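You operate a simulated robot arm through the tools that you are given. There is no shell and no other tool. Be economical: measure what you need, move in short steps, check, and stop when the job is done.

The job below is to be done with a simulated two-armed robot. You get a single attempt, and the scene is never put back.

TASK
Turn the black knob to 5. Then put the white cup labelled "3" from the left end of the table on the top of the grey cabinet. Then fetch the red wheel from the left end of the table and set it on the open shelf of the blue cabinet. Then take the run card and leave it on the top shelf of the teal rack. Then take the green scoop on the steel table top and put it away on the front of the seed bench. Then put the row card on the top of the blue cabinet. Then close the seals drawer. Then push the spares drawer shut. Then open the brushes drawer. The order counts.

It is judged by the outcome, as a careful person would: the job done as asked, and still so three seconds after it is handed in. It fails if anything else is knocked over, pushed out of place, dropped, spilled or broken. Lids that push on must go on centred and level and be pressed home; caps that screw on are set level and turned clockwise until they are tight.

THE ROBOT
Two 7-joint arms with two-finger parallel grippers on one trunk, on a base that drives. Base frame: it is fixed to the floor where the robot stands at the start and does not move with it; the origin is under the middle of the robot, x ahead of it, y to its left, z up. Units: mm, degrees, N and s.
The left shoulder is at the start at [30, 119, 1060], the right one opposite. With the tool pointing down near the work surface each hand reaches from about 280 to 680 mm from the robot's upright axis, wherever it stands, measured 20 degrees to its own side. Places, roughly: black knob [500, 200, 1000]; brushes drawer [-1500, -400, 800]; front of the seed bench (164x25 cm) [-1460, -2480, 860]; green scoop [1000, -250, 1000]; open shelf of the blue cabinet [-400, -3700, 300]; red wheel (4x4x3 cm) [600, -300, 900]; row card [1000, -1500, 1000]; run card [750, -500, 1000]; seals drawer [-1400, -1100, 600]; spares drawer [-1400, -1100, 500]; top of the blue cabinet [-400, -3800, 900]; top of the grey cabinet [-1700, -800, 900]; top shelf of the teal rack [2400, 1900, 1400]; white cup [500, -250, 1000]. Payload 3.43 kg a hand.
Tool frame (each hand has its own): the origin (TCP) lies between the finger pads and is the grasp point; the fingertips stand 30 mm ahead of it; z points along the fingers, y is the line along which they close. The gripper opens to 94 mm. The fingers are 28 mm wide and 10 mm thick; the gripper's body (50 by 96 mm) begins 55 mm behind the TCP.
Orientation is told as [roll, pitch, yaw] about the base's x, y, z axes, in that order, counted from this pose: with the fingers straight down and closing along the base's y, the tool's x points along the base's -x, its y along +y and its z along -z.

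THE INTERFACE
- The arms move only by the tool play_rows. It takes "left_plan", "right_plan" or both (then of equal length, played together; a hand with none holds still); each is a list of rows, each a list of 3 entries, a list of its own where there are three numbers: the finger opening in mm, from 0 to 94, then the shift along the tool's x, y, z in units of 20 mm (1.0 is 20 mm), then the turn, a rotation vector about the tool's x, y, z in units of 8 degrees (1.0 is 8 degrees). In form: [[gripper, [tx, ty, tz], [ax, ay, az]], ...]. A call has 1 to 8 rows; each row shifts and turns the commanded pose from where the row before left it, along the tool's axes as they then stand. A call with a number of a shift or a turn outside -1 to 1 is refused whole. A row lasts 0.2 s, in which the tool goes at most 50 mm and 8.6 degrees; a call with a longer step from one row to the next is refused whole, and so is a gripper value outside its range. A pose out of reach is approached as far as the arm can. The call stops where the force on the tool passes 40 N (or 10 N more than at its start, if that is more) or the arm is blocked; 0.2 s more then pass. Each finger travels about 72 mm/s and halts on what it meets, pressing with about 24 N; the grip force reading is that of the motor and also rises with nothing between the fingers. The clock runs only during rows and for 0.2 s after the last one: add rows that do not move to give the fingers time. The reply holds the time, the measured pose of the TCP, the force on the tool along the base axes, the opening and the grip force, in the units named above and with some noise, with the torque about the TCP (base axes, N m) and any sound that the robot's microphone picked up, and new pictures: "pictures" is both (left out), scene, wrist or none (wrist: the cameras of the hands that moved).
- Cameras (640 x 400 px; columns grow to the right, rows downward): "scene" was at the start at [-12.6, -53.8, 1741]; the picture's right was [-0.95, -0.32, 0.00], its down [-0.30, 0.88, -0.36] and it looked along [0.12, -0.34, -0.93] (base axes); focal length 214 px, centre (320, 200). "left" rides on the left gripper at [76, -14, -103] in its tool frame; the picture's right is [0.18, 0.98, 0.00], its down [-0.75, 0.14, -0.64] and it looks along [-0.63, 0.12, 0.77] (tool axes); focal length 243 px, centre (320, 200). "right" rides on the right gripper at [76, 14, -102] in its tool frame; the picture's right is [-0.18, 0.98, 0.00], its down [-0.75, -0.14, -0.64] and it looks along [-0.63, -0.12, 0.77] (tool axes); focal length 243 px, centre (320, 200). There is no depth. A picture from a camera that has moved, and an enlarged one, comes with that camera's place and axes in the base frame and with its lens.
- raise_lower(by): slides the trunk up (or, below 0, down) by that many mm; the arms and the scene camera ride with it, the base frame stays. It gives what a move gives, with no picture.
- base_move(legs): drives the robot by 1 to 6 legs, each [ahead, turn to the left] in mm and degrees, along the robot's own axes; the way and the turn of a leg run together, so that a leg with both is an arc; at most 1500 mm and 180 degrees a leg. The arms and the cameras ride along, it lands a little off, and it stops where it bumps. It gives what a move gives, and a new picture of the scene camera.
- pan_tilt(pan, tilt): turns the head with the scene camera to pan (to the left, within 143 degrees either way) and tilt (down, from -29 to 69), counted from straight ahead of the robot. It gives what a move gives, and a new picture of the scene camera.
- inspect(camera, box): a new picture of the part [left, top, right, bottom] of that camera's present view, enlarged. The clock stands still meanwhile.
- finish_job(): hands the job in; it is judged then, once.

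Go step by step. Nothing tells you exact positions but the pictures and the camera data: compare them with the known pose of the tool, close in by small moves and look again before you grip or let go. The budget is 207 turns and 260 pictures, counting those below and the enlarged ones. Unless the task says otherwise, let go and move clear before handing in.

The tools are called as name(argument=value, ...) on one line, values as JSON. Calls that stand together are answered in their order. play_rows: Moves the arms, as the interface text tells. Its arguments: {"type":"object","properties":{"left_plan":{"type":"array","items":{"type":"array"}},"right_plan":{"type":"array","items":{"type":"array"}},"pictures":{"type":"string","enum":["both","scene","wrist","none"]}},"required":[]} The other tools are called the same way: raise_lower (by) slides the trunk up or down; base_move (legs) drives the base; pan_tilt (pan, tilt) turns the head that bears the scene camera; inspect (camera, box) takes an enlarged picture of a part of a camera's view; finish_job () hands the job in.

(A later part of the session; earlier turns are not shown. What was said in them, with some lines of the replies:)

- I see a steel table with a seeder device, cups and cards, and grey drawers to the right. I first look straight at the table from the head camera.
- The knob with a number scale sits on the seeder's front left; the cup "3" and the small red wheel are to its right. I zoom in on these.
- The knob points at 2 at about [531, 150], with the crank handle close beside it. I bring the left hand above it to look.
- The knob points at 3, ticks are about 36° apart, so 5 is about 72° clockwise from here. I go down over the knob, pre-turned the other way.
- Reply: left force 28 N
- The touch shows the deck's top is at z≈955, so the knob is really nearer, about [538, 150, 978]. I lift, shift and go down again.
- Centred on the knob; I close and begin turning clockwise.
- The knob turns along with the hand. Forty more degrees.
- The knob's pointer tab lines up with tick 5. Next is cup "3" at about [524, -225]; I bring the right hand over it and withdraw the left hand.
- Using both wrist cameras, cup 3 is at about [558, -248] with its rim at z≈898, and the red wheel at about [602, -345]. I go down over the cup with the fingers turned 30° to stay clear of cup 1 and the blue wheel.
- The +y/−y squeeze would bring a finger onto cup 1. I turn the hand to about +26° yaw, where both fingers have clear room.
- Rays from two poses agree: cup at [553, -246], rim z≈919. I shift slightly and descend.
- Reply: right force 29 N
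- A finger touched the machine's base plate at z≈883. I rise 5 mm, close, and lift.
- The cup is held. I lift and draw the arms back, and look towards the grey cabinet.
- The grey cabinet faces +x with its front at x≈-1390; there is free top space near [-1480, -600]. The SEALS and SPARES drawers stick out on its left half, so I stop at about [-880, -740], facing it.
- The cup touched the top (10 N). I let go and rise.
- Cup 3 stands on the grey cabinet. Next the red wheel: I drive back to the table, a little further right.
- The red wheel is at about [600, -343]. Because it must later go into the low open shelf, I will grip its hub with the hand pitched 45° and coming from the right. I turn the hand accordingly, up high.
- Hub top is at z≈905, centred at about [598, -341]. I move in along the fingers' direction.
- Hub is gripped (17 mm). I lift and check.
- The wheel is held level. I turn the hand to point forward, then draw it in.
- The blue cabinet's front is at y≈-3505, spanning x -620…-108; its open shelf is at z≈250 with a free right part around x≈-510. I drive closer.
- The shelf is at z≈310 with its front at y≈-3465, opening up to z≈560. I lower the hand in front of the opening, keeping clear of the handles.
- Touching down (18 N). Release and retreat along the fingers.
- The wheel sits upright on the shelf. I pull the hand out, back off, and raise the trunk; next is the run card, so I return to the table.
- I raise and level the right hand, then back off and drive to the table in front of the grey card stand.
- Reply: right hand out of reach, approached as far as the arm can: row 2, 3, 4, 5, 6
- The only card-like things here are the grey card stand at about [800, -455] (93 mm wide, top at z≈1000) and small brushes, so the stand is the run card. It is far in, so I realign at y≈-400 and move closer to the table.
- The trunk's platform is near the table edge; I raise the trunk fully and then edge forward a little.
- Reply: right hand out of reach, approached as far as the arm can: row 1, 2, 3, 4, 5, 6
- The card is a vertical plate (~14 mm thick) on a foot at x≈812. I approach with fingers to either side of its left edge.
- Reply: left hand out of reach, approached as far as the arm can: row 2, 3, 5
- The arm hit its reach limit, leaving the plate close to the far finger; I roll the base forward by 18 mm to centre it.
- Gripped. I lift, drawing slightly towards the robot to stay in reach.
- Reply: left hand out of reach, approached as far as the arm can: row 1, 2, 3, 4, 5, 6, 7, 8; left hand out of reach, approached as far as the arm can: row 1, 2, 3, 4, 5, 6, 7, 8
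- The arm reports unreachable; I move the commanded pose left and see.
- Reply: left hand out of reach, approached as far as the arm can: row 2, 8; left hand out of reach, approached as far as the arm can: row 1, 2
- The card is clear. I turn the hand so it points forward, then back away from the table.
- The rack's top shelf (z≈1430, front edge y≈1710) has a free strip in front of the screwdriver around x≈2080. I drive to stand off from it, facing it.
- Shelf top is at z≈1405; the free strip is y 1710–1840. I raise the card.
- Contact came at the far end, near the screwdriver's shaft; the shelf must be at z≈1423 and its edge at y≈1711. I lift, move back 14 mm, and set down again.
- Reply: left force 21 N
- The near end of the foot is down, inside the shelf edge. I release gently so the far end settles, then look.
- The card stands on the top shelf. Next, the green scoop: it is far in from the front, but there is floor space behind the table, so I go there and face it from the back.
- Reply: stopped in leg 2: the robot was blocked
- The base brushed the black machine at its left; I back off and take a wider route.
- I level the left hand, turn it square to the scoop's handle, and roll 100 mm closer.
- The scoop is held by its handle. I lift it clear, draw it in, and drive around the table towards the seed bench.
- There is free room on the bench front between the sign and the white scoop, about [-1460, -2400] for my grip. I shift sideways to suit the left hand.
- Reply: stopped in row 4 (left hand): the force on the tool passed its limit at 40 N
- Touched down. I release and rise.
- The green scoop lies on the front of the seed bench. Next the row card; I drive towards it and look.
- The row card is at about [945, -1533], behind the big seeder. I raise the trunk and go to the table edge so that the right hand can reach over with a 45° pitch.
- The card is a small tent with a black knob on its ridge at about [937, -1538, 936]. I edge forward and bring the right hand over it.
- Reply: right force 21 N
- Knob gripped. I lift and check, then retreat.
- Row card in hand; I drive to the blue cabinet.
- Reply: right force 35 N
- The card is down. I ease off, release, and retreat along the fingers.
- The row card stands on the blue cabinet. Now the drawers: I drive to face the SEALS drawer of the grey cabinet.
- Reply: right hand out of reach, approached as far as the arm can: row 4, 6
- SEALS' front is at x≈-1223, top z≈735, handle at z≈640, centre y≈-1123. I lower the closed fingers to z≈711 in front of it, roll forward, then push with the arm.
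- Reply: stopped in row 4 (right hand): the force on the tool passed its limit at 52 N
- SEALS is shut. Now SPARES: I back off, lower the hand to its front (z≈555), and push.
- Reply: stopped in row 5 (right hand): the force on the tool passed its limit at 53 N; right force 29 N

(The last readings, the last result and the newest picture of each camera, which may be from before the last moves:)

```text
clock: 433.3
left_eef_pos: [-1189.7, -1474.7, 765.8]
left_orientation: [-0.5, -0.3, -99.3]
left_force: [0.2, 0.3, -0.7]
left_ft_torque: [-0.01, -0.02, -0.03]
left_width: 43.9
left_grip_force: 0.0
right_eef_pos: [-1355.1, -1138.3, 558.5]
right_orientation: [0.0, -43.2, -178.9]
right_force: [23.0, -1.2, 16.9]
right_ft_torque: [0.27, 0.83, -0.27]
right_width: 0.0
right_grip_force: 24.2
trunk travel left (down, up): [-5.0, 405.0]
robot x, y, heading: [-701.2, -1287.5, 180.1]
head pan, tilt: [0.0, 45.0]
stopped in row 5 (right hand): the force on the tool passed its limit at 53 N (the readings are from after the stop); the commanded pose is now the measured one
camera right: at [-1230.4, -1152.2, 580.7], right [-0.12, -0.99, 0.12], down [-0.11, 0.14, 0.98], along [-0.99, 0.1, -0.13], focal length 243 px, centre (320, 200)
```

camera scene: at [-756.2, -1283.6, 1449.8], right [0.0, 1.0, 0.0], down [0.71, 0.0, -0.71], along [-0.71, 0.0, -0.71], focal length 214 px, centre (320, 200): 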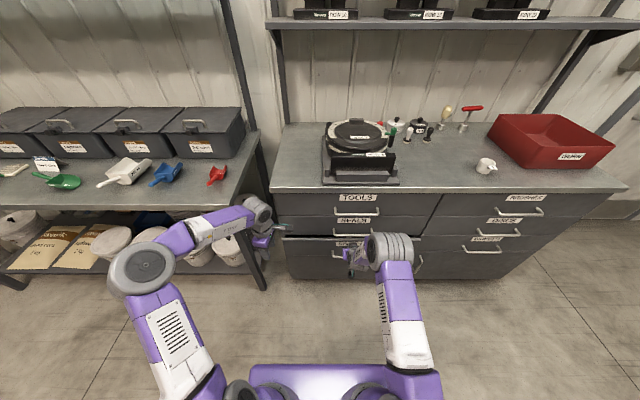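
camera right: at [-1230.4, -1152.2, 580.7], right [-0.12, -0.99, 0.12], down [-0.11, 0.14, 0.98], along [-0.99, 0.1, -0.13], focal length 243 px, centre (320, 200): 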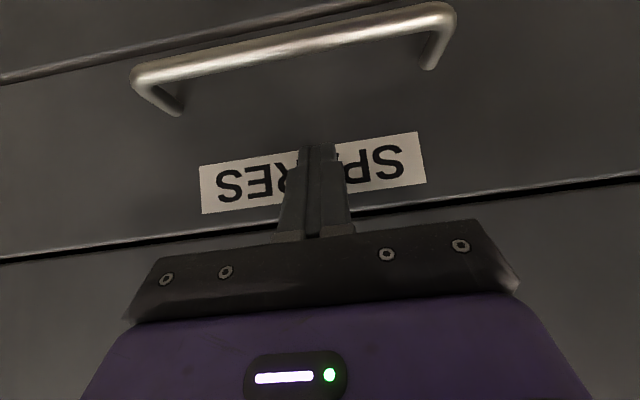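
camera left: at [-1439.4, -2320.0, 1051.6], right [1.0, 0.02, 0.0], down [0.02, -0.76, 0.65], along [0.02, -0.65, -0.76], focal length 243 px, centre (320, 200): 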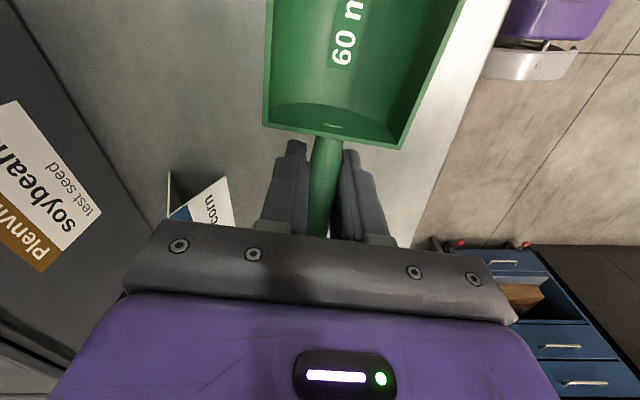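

SPARES is shut too, flush with SEALS. Lastly, BRUSHES: I back off, raise the trunk, and drive in front of it so that the left hand can take its handle.

base_move(legs=[[-160, 0], [0, -90], [1045, 0], [0, 90]])

raise_lower(by=200)

play_rows(left_plan=[[60, [0, 0, 0], [0, 0, -0.6]], [60, [0, 0, 0], [0, 0, -0.6]], [60, [0, 0, 0], [0.93, 0, 0]], [60, [0, 0, 0], [0.93, 0, 0]], [60, [0, 0, 0], [0.93, 0, 0]], [60, [0, 0, 0], [0.93, 0, 0]], [60, [0, 0, 0], [0.93, 0, 0]], [60, [0, 0, 0], [0.93, 0, 0]]], right_plan=[[0, [0.6, -0.4, -0.6], [0, 0, 0]], [0, [0.6, -0.4, -0.6], [0, 0, 0]], [0, [0.6, -0.4, -0.6], [0, 0, 0]], [0, [0.6, -0.4, -0.6], [0, 0, 0]], [0, [0.6, -0.4, -0.6], [0, 0, 0]], [0, [0.6, -0.4, -0.6], [0, 0, 0]], [0, [0.6, -0.4, -0.6], [0, 0, 0]], [0, [0.6, -0.4, -0.6], [0, 0, 0]]], pictures="both")

```text
clock: 447.3
left_eef_pos: [-1041.4, -435.7, 764.5]
left_orientation: [-0.3, -0.3, -98.7]
left_force: [0.3, 0.2, -0.1]
left_ft_torque: [-0.02, 0.0, 0.03]
left_width: 44.2
left_grip_force: 0.2
right_eef_pos: [-1207.5, -101.5, 555.6]
right_orientation: [-0.2, -43.0, -178.3]
right_force: [-0.1, 0.0, 0.4]
right_ft_torque: [-0.03, 0.05, -0.02]
right_width: 0.1
right_grip_force: 23.7
trunk travel left (down, up): [-5.0, 405.0]
robot x, y, heading: [-552.4, -242.3, -179.7]
head pan, tilt: [0.0, 45.0]
camera scene: at [-606.0, -242.7, 1449.9], right [-0.01, 1.0, 0.0], down [0.71, 0.0, -0.71], along [-0.71, 0.0, -0.71], focal length 214 px, centre (320, 200)
```

scene: 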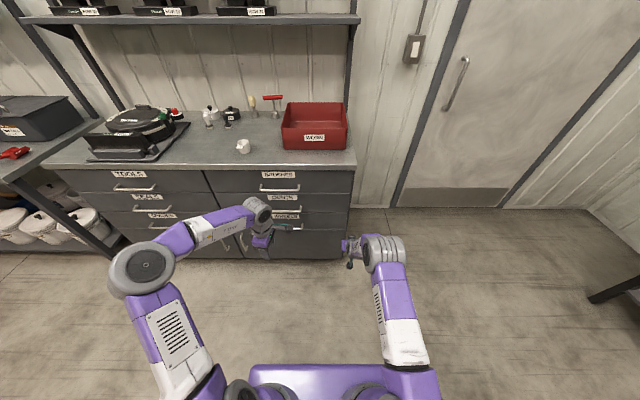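

```text
clock: 449.5
left_eef_pos: [-1040.5, -436.4, 964.0]
left_orientation: [-0.3, -0.3, -98.8]
left_force: [-0.3, 0.2, 0.6]
left_ft_torque: [0.01, -0.02, 0.01]
left_width: 44.0
left_grip_force: 0.0
right_eef_pos: [-1207.4, -102.1, 755.0]
right_orientation: [-0.2, -43.0, -178.5]
right_force: [0.9, -0.5, 0.2]
right_ft_torque: [0.04, -0.01, 0.01]
right_width: 0.0
right_grip_force: 23.2
trunk travel left (down, up): [-205.0, 205.0]
robot x, y, heading: [-553.6, -242.3, -179.6]
head pan, tilt: [0.0, 45.0]
```

```text
clock: 451.3
left_eef_pos: [-1040.1, -437.2, 964.9]
left_orientation: [-45.0, -0.3, -89.4]
left_force: [0.5, -0.9, 0.3]
left_ft_torque: [0.03, -0.05, -0.01]
left_width: 60.0
left_grip_force: 0.1
right_eef_pos: [-1073.2, -34.6, 761.3]
right_orientation: [-0.2, -43.1, -178.5]
right_force: [-0.5, -0.1, 0.2]
right_ft_torque: [0.05, 0.04, -0.01]
right_width: 0.0
right_grip_force: 24.6
trunk travel left (down, up): [-205.0, 205.0]
robot x, y, heading: [-553.8, -243.0, -179.4]
head pan, tilt: [0.0, 45.0]
camera scene: at [-605.8, -242.7, 1649.9], right [-0.01, 1.0, 0.0], down [0.71, 0.0, -0.71], along [-0.71, 0.0, -0.71], focal length 214 px, centre (320, 200)
camera right: at [-950.1, -46.5, 783.6], right [-0.11, -0.99, 0.12], down [-0.12, 0.14, 0.98], along [-0.99, 0.09, -0.13], focal length 243 px, centre (320, 200)
camera left: at [-977.6, -358.3, 1047.0], right [0.69, 0.19, -0.7], down [0.56, -0.74, 0.36], along [-0.45, -0.64, -0.62], focal length 243 px, centre (320, 200)
```

scene: 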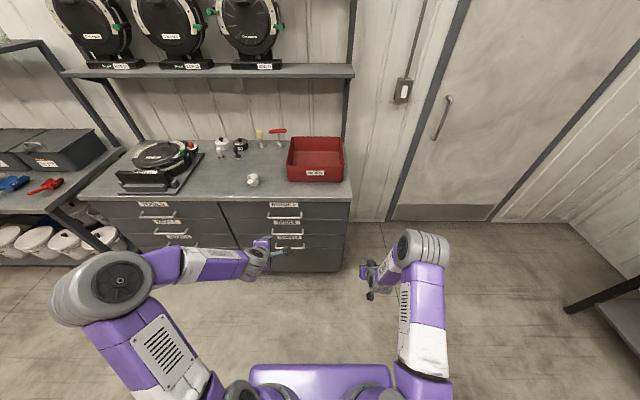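
right: 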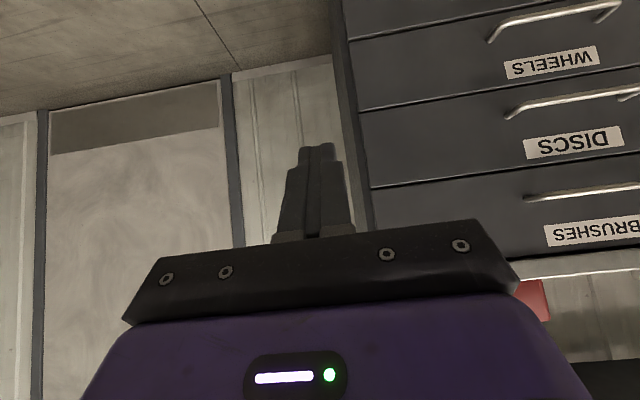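
left: 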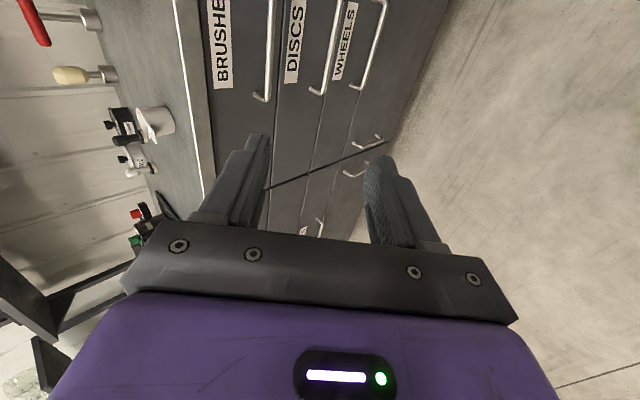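

Both pushed drawers look shut. The BRUSHES handle is a horizontal bar at about [-1348, -421, 776]. I pitch the left hand horizontal (fingers above and below the bar) and lower it in front.

play_rows(left_plan=[[70, [0, 0, 0], [0.94, 0, 0]], [70, [0, 0, 0], [0.94, 0, 0]], [70, [0, 0, 0], [0.94, 0, 0]], [70, [0, 0, 0], [0.94, 0, 0]], [70, [0, 0, 0], [0.94, 0, 0]], [70, [0, 0, 0], [0.93, 0, 0]], [70, [0.4, 0.9, 0], [0, 0, 0]], [70, [0.4, 0.9, 0], [0, 0, 0]]], pictures="none")

play_rows(left_plan=[[70, [0, 0.95, 0], [0, 0, 0]], [70, [0, 0.95, 0], [0, 0, 0]], [70, [0, 0.95, 0], [0, 0, 0]], [70, [0, 0.95, 0], [0, 0, 0]], [70, [0, 0.95, 0], [0, 0, 0]], [70, [0, 0.95, 0], [0, 0, 0]], [70, [0, 0.95, 0], [0, 0, 0]], [70, [0, 0.95, 0], [0, 0, 0]]], pictures="both")

```text
clock: 453.1
left_eef_pos: [-1040.0, -420.2, 928.6]
left_orientation: [-90.0, -0.3, -89.2]
left_force: [0.1, 0.2, -0.7]
left_ft_torque: [-0.01, -0.01, -0.06]
left_width: 70.1
left_grip_force: 0.0
right_eef_pos: [-1075.6, -33.1, 759.4]
right_orientation: [-0.2, -42.9, -178.4]
right_force: [-0.5, -1.1, 0.2]
right_ft_torque: [0.0, 0.02, -0.03]
right_width: 0.2
right_grip_force: 24.2
trunk travel left (down, up): [-205.0, 205.0]
robot x, y, heading: [-554.6, -240.4, -179.5]
head pan, tilt: [0.0, 45.0]
```

```text
clock: 454.9
left_eef_pos: [-1039.7, -422.0, 776.9]
left_orientation: [-90.1, -0.3, -89.4]
left_force: [-0.4, -0.2, -0.1]
left_ft_torque: [-0.02, -0.02, -0.01]
left_width: 70.2
left_grip_force: 0.0
right_eef_pos: [-1075.1, -33.9, 761.2]
right_orientation: [-0.2, -43.0, -178.4]
right_force: [0.4, -0.5, 0.3]
right_ft_torque: [0.01, 0.01, -0.02]
right_width: 0.1
right_grip_force: 23.7
trunk travel left (down, up): [-205.0, 205.0]
robot x, y, heading: [-556.3, -237.4, -179.4]
head pan, tilt: [0.0, 45.0]
camera scene: at [-606.1, -242.7, 1649.9], right [-0.01, 1.0, 0.0], down [0.71, 0.0, -0.71], along [-0.71, 0.0, -0.71], focal length 214 px, centre (320, 200)
camera left: at [-938.4, -343.4, 790.7], right [0.0, 0.18, -0.98], down [0.65, -0.75, -0.14], along [-0.76, -0.64, -0.11], focal length 243 px, centre (320, 200)
```

scene: 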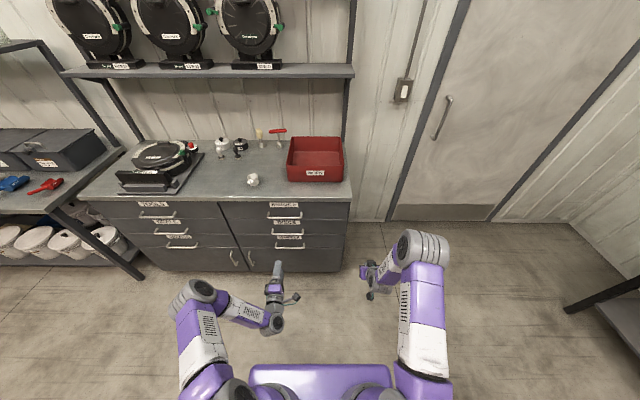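
left: 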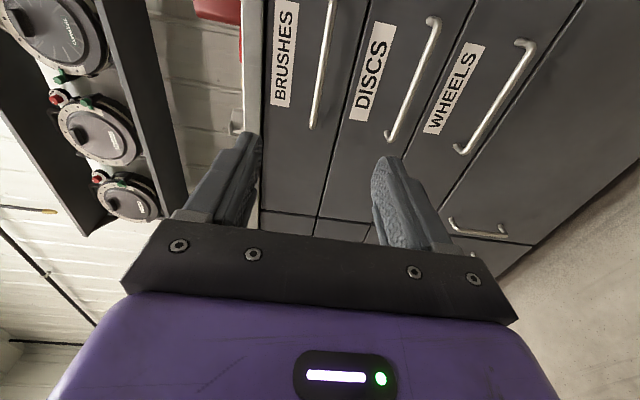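

base_move(legs=[[200, 0]])

inspect(camera="left", box=[0, 0, 640, 400])

```text
clock: 456.5
left_eef_pos: [-1240.1, -423.2, 776.1]
left_orientation: [-89.9, -0.3, -89.3]
left_force: [-0.7, 0.2, 0.0]
left_ft_torque: [0.02, 0.02, -0.01]
left_width: 70.1
left_grip_force: 0.1
right_eef_pos: [-1273.3, -34.3, 760.5]
right_orientation: [-0.3, -43.0, -178.6]
right_force: [-0.4, -0.3, 0.5]
right_ft_torque: [0.02, -0.04, -0.01]
right_width: 0.0
right_grip_force: 24.0
trunk travel left (down, up): [-205.0, 205.0]
robot x, y, heading: [-753.2, -242.1, -179.7]
head pan, tilt: [0.0, 45.0]
camera scene: at [-806.4, -243.7, 1649.8], right [-0.01, 1.0, 0.0], down [0.71, 0.0, -0.71], along [-0.71, 0.0, -0.71], focal length 214 px, centre (320, 200)
```

scene: 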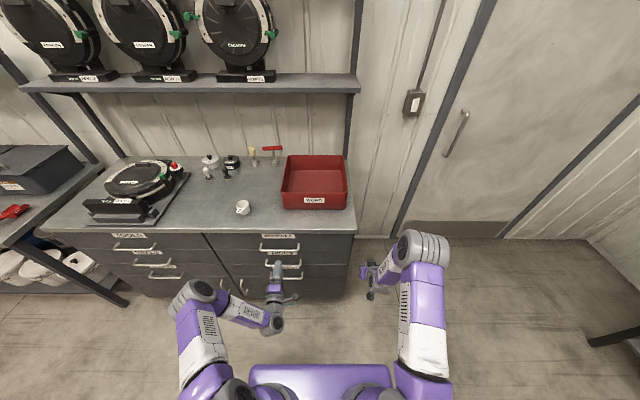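

```text
1.00 times, centred on (320, 200) of left (not enlarged: the box is as wide or as high as the picture)
camera zoom: at [-1138.1, -344.2, 790.6], right [0.0, 0.18, -0.98], down [0.65, -0.75, -0.14], along [-0.76, -0.64, -0.12], focal length 243 px, centre (320, 200)
```

zoom: 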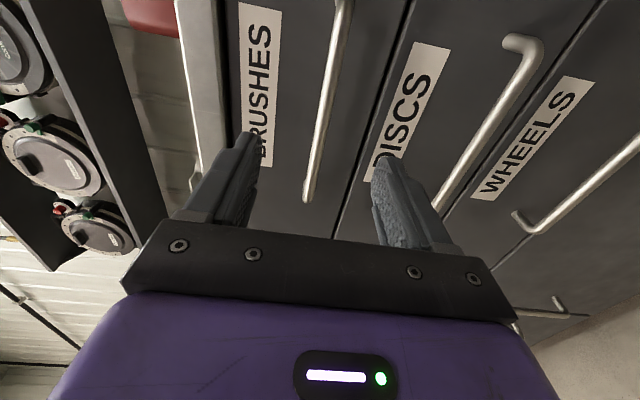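

play_rows(left_plan=[[70, [0, 0.05, 0.8], [0, 0, 0]], [70, [0, 0.05, 0.8], [0, 0, 0]], [70, [0, 0.05, 0.8], [0, 0, 0]], [70, [0, 0.05, 0.8], [0, 0, 0]], [70, [0, 0, 0.8], [0, 0, 0]], [70, [0, 0, 0.8], [0, 0, 0]], [70, [0, 0, 0.2], [0, 0, 0]], [70, [0, 0, 0], [0, 0, 0]]], pictures="wrist")

```text
clock: 458.3
left_eef_pos: [-1340.6, -423.6, 773.8]
left_orientation: [-90.0, -0.3, -89.3]
left_force: [0.4, -0.8, -0.4]
left_ft_torque: [-0.02, 0.01, 0.02]
left_width: 70.0
left_grip_force: 0.0
right_eef_pos: [-1274.3, -34.4, 760.2]
right_orientation: [-0.1, -43.0, -178.5]
right_force: [-1.1, -0.3, -0.5]
right_ft_torque: [-0.01, -0.02, 0.01]
right_width: 0.1
right_grip_force: 23.6
trunk travel left (down, up): [-205.0, 205.0]
robot x, y, heading: [-753.1, -241.1, -179.6]
head pan, tilt: [0.0, 45.0]
camera left: at [-1238.4, -345.3, 787.2], right [0.0, 0.18, -0.98], down [0.65, -0.75, -0.14], along [-0.76, -0.64, -0.11], focal length 243 px, centre (320, 200)
```

left: 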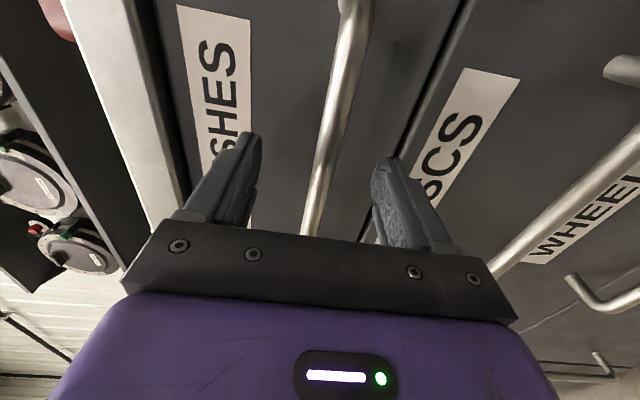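

The bar is between the fingers. I close on it and pull back gently with the arm.

play_rows(left_plan=[[3, [0, 0, 0], [0, 0, 0]], [3, [0, 0, 0], [0, 0, 0]], [3, [0, 0, 0], [0, 0, 0]], [3, [0, 0, 0], [0, 0, 0]], [3, [0, 0, 0], [0, 0, 0]], [3, [0, 0, -0.3], [0, 0, 0]], [3, [0, 0, -0.5], [0, 0, 0]], [3, [0, 0, -0.6], [0, 0, 0]]], pictures="wrist")

```text
clock: 460.1
left_eef_pos: [-1312.3, -423.2, 773.2]
left_orientation: [-90.0, -0.3, -89.3]
left_force: [0.3, -1.7, -2.2]
left_ft_torque: [0.75, -0.08, -0.42]
left_width: 11.4
left_grip_force: 45.6
right_eef_pos: [-1273.2, -35.1, 761.4]
right_orientation: [-0.3, -43.0, -178.5]
right_force: [-0.2, 0.0, 0.2]
right_ft_torque: [-0.02, 0.0, 0.0]
right_width: 0.0
right_grip_force: 23.9
trunk travel left (down, up): [-205.0, 205.0]
robot x, y, heading: [-755.0, -242.4, -179.6]
head pan, tilt: [0.0, 45.0]
camera left: at [-1209.3, -345.3, 786.7], right [0.0, 0.18, -0.98], down [0.65, -0.75, -0.14], along [-0.76, -0.64, -0.12], focal length 243 px, centre (320, 200)
```

left: 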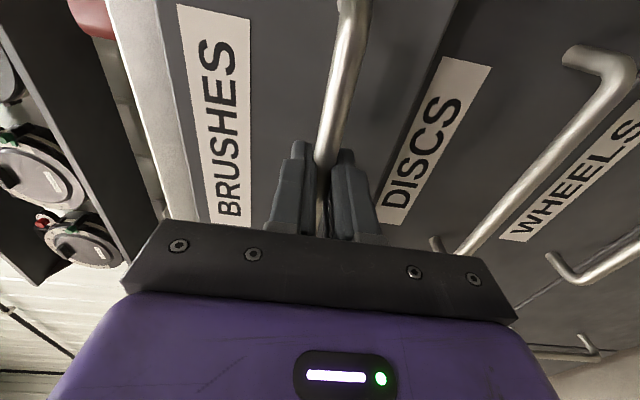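

The drawer follows. I pull it open by backing the base.

base_move(legs=[[-190, 0]])

inspect(camera="scene", box=[40, 130, 400, 340])

```text
clock: 461.7
left_eef_pos: [-1123.0, -425.1, 772.5]
left_orientation: [-90.1, -0.2, -89.1]
left_force: [-2.3, -7.7, -1.6]
left_ft_torque: [0.54, 0.05, -0.59]
left_width: 11.8
left_grip_force: 45.3
right_eef_pos: [-1084.4, -34.0, 760.6]
right_orientation: [-0.3, -43.0, -178.4]
right_force: [0.5, 0.7, 0.0]
right_ft_torque: [0.0, 0.01, 0.0]
right_width: 0.2
right_grip_force: 24.0
trunk travel left (down, up): [-205.0, 205.0]
robot x, y, heading: [-567.4, -237.0, -179.6]
head pan, tilt: [0.0, 45.0]
camera scene: at [-616.3, -243.9, 1649.8], right [-0.01, 1.0, 0.0], down [0.71, 0.0, -0.71], along [-0.71, 0.0, -0.71], focal length 214 px, centre (320, 200)
```

scene: 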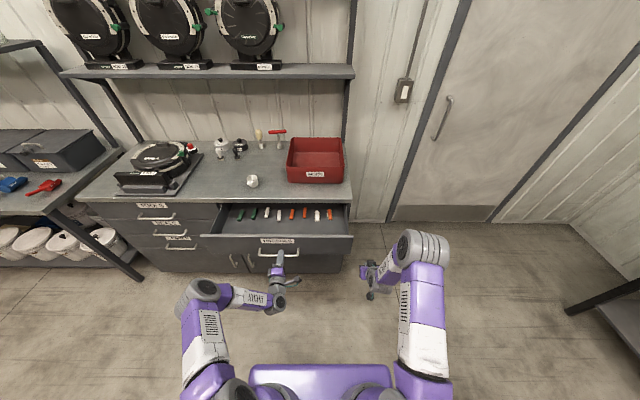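

```text
1.78 times, centred on (220, 235) of scene
camera zoom: at [-616.3, -243.9, 1649.8], right [-0.01, 1.0, 0.0], down [0.71, 0.0, -0.71], along [-0.71, 0.0, -0.71], focal length 381 px, centre (498, 138)
```

zoom: 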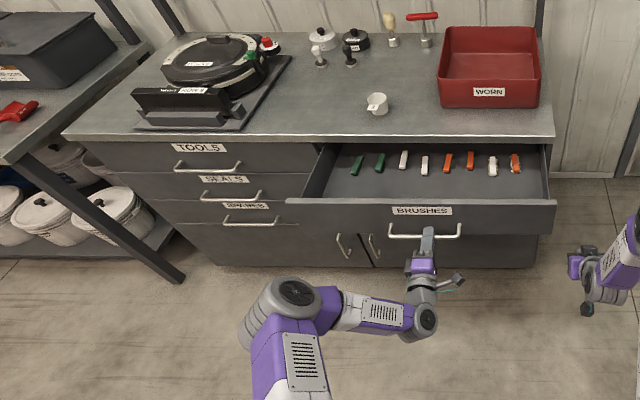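

base_move(legs=[[-60, 0]])

play_rows(left_plan=[[60, [0, 0, 0], [0, 0, 0]], [60, [0, 0, 0], [0, 0, 0]], [60, [0, 0, 0], [0, 0, 0]], [60, [0, 0, 0], [0, 0, 0]], [60, [0, 0, -0.7], [0, 0, 0]], [60, [0, 0, -0.7], [0, 0, 0]], [60, [0, 0, -0.7], [0, 0, 0]], [60, [0, 0, -0.7], [0, 0, 0]]], pictures="none")

base_move(legs=[[-250, 0]])

inspect(camera="scene", box=[40, 90, 400, 310])

```text
clock: 462.6
left_eef_pos: [-1064.6, -423.1, 774.0]
left_orientation: [-90.1, -0.2, -89.2]
left_force: [-1.1, -3.5, -2.7]
left_ft_torque: [0.72, 0.06, 0.13]
left_width: 11.7
left_grip_force: 45.1
right_eef_pos: [-1026.2, -32.6, 760.6]
right_orientation: [-0.2, -43.0, -178.4]
right_force: [-0.2, -0.2, 0.3]
right_ft_torque: [0.0, 0.01, -0.01]
right_width: 0.0
right_grip_force: 23.8
trunk travel left (down, up): [-205.0, 205.0]
robot x, y, heading: [-505.4, -240.6, -179.9]
head pan, tilt: [0.0, 45.0]
camera scene: at [-557.1, -243.2, 1649.8], right [-0.01, 1.0, 0.0], down [0.71, 0.0, -0.71], along [-0.71, 0.0, -0.71], focal length 214 px, centre (320, 200)
```

scene: 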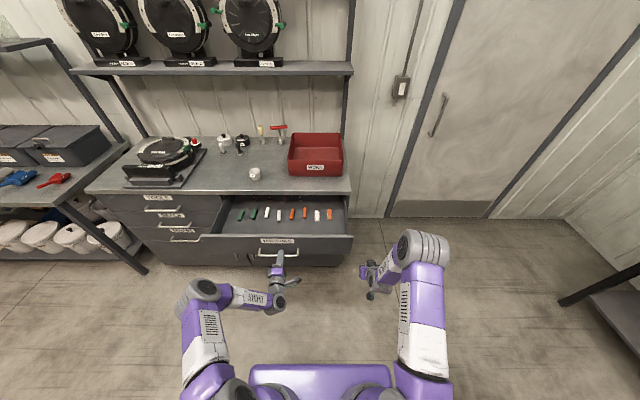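

```text
clock: 464.4
left_eef_pos: [-1009.6, -421.7, 773.2]
left_orientation: [-90.0, -0.2, -89.1]
left_force: [-0.6, -0.3, 0.2]
left_ft_torque: [0.02, 0.0, 0.01]
left_width: 59.7
left_grip_force: 0.0
right_eef_pos: [-1025.8, -32.6, 760.2]
right_orientation: [-0.3, -42.9, -178.4]
right_force: [0.4, -1.1, -0.3]
right_ft_torque: [0.05, 0.03, -0.03]
right_width: 0.0
right_grip_force: 23.6
trunk travel left (down, up): [-205.0, 205.0]
robot x, y, heading: [-508.5, -243.1, -179.8]
head pan, tilt: [0.0, 45.0]
```

```text
clock: 466.2
left_eef_pos: [-758.6, -422.3, 773.3]
left_orientation: [-90.0, -0.3, -88.9]
left_force: [-0.2, -0.2, -0.8]
left_ft_torque: [0.02, -0.02, 0.0]
left_width: 59.8
left_grip_force: 0.1
right_eef_pos: [-776.3, -32.6, 760.6]
right_orientation: [-0.2, -43.1, -178.4]
right_force: [0.3, -0.3, -0.2]
right_ft_torque: [0.01, 0.03, -0.04]
right_width: 0.0
right_grip_force: 24.0
trunk travel left (down, up): [-205.0, 205.0]
robot x, y, heading: [-258.5, -238.7, -179.5]
head pan, tilt: [0.0, 45.0]
camera scene: at [-306.8, -240.9, 1649.9], right [-0.01, 1.0, 0.0], down [0.71, 0.01, -0.71], along [-0.71, -0.01, -0.71], focal length 214 px, centre (320, 200)
```

scene: 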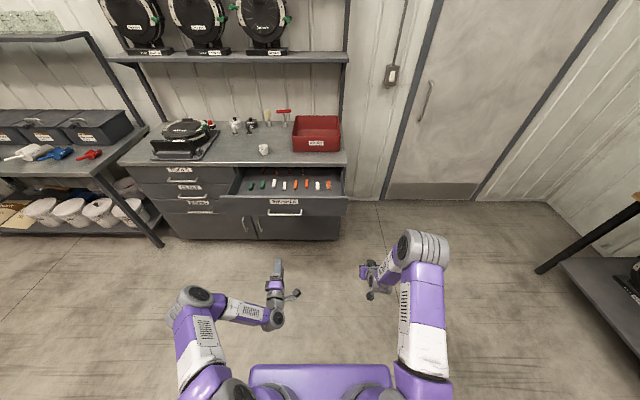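

```text
1.78 times, centred on (220, 200) of scene
camera zoom: at [-306.8, -240.9, 1649.9], right [-0.01, 1.0, 0.0], down [0.71, 0.01, -0.71], along [-0.71, -0.01, -0.71], focal length 381 px, centre (498, 200)
```

zoom: 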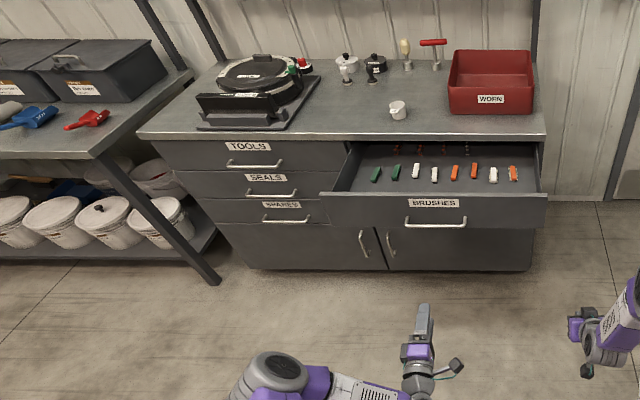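

All nine steps look done: SEALS and SPARES are shut, BRUSHES is open, cup 3 is still on the grey cabinet, and both hands are clear. I hand it in.

finish_job()

```text
The job is handed in.
```

I finished all nine steps in order and handed the job in, with two uncertainties that could count against it.

- **Run card:** none of the things on the table said "run card". I took the blank grey card stand, the only card-like object near the place given. It is now on the top shelf of the teal rack.
- **Contacts along the way:** on the way to the scoop the base bumped the black machine near the teal rack and stopped. I backed off and did not see it move. While I was setting the stand down, its foot briefly touched the screwdriver on that shelf, which still looked in place afterwards.
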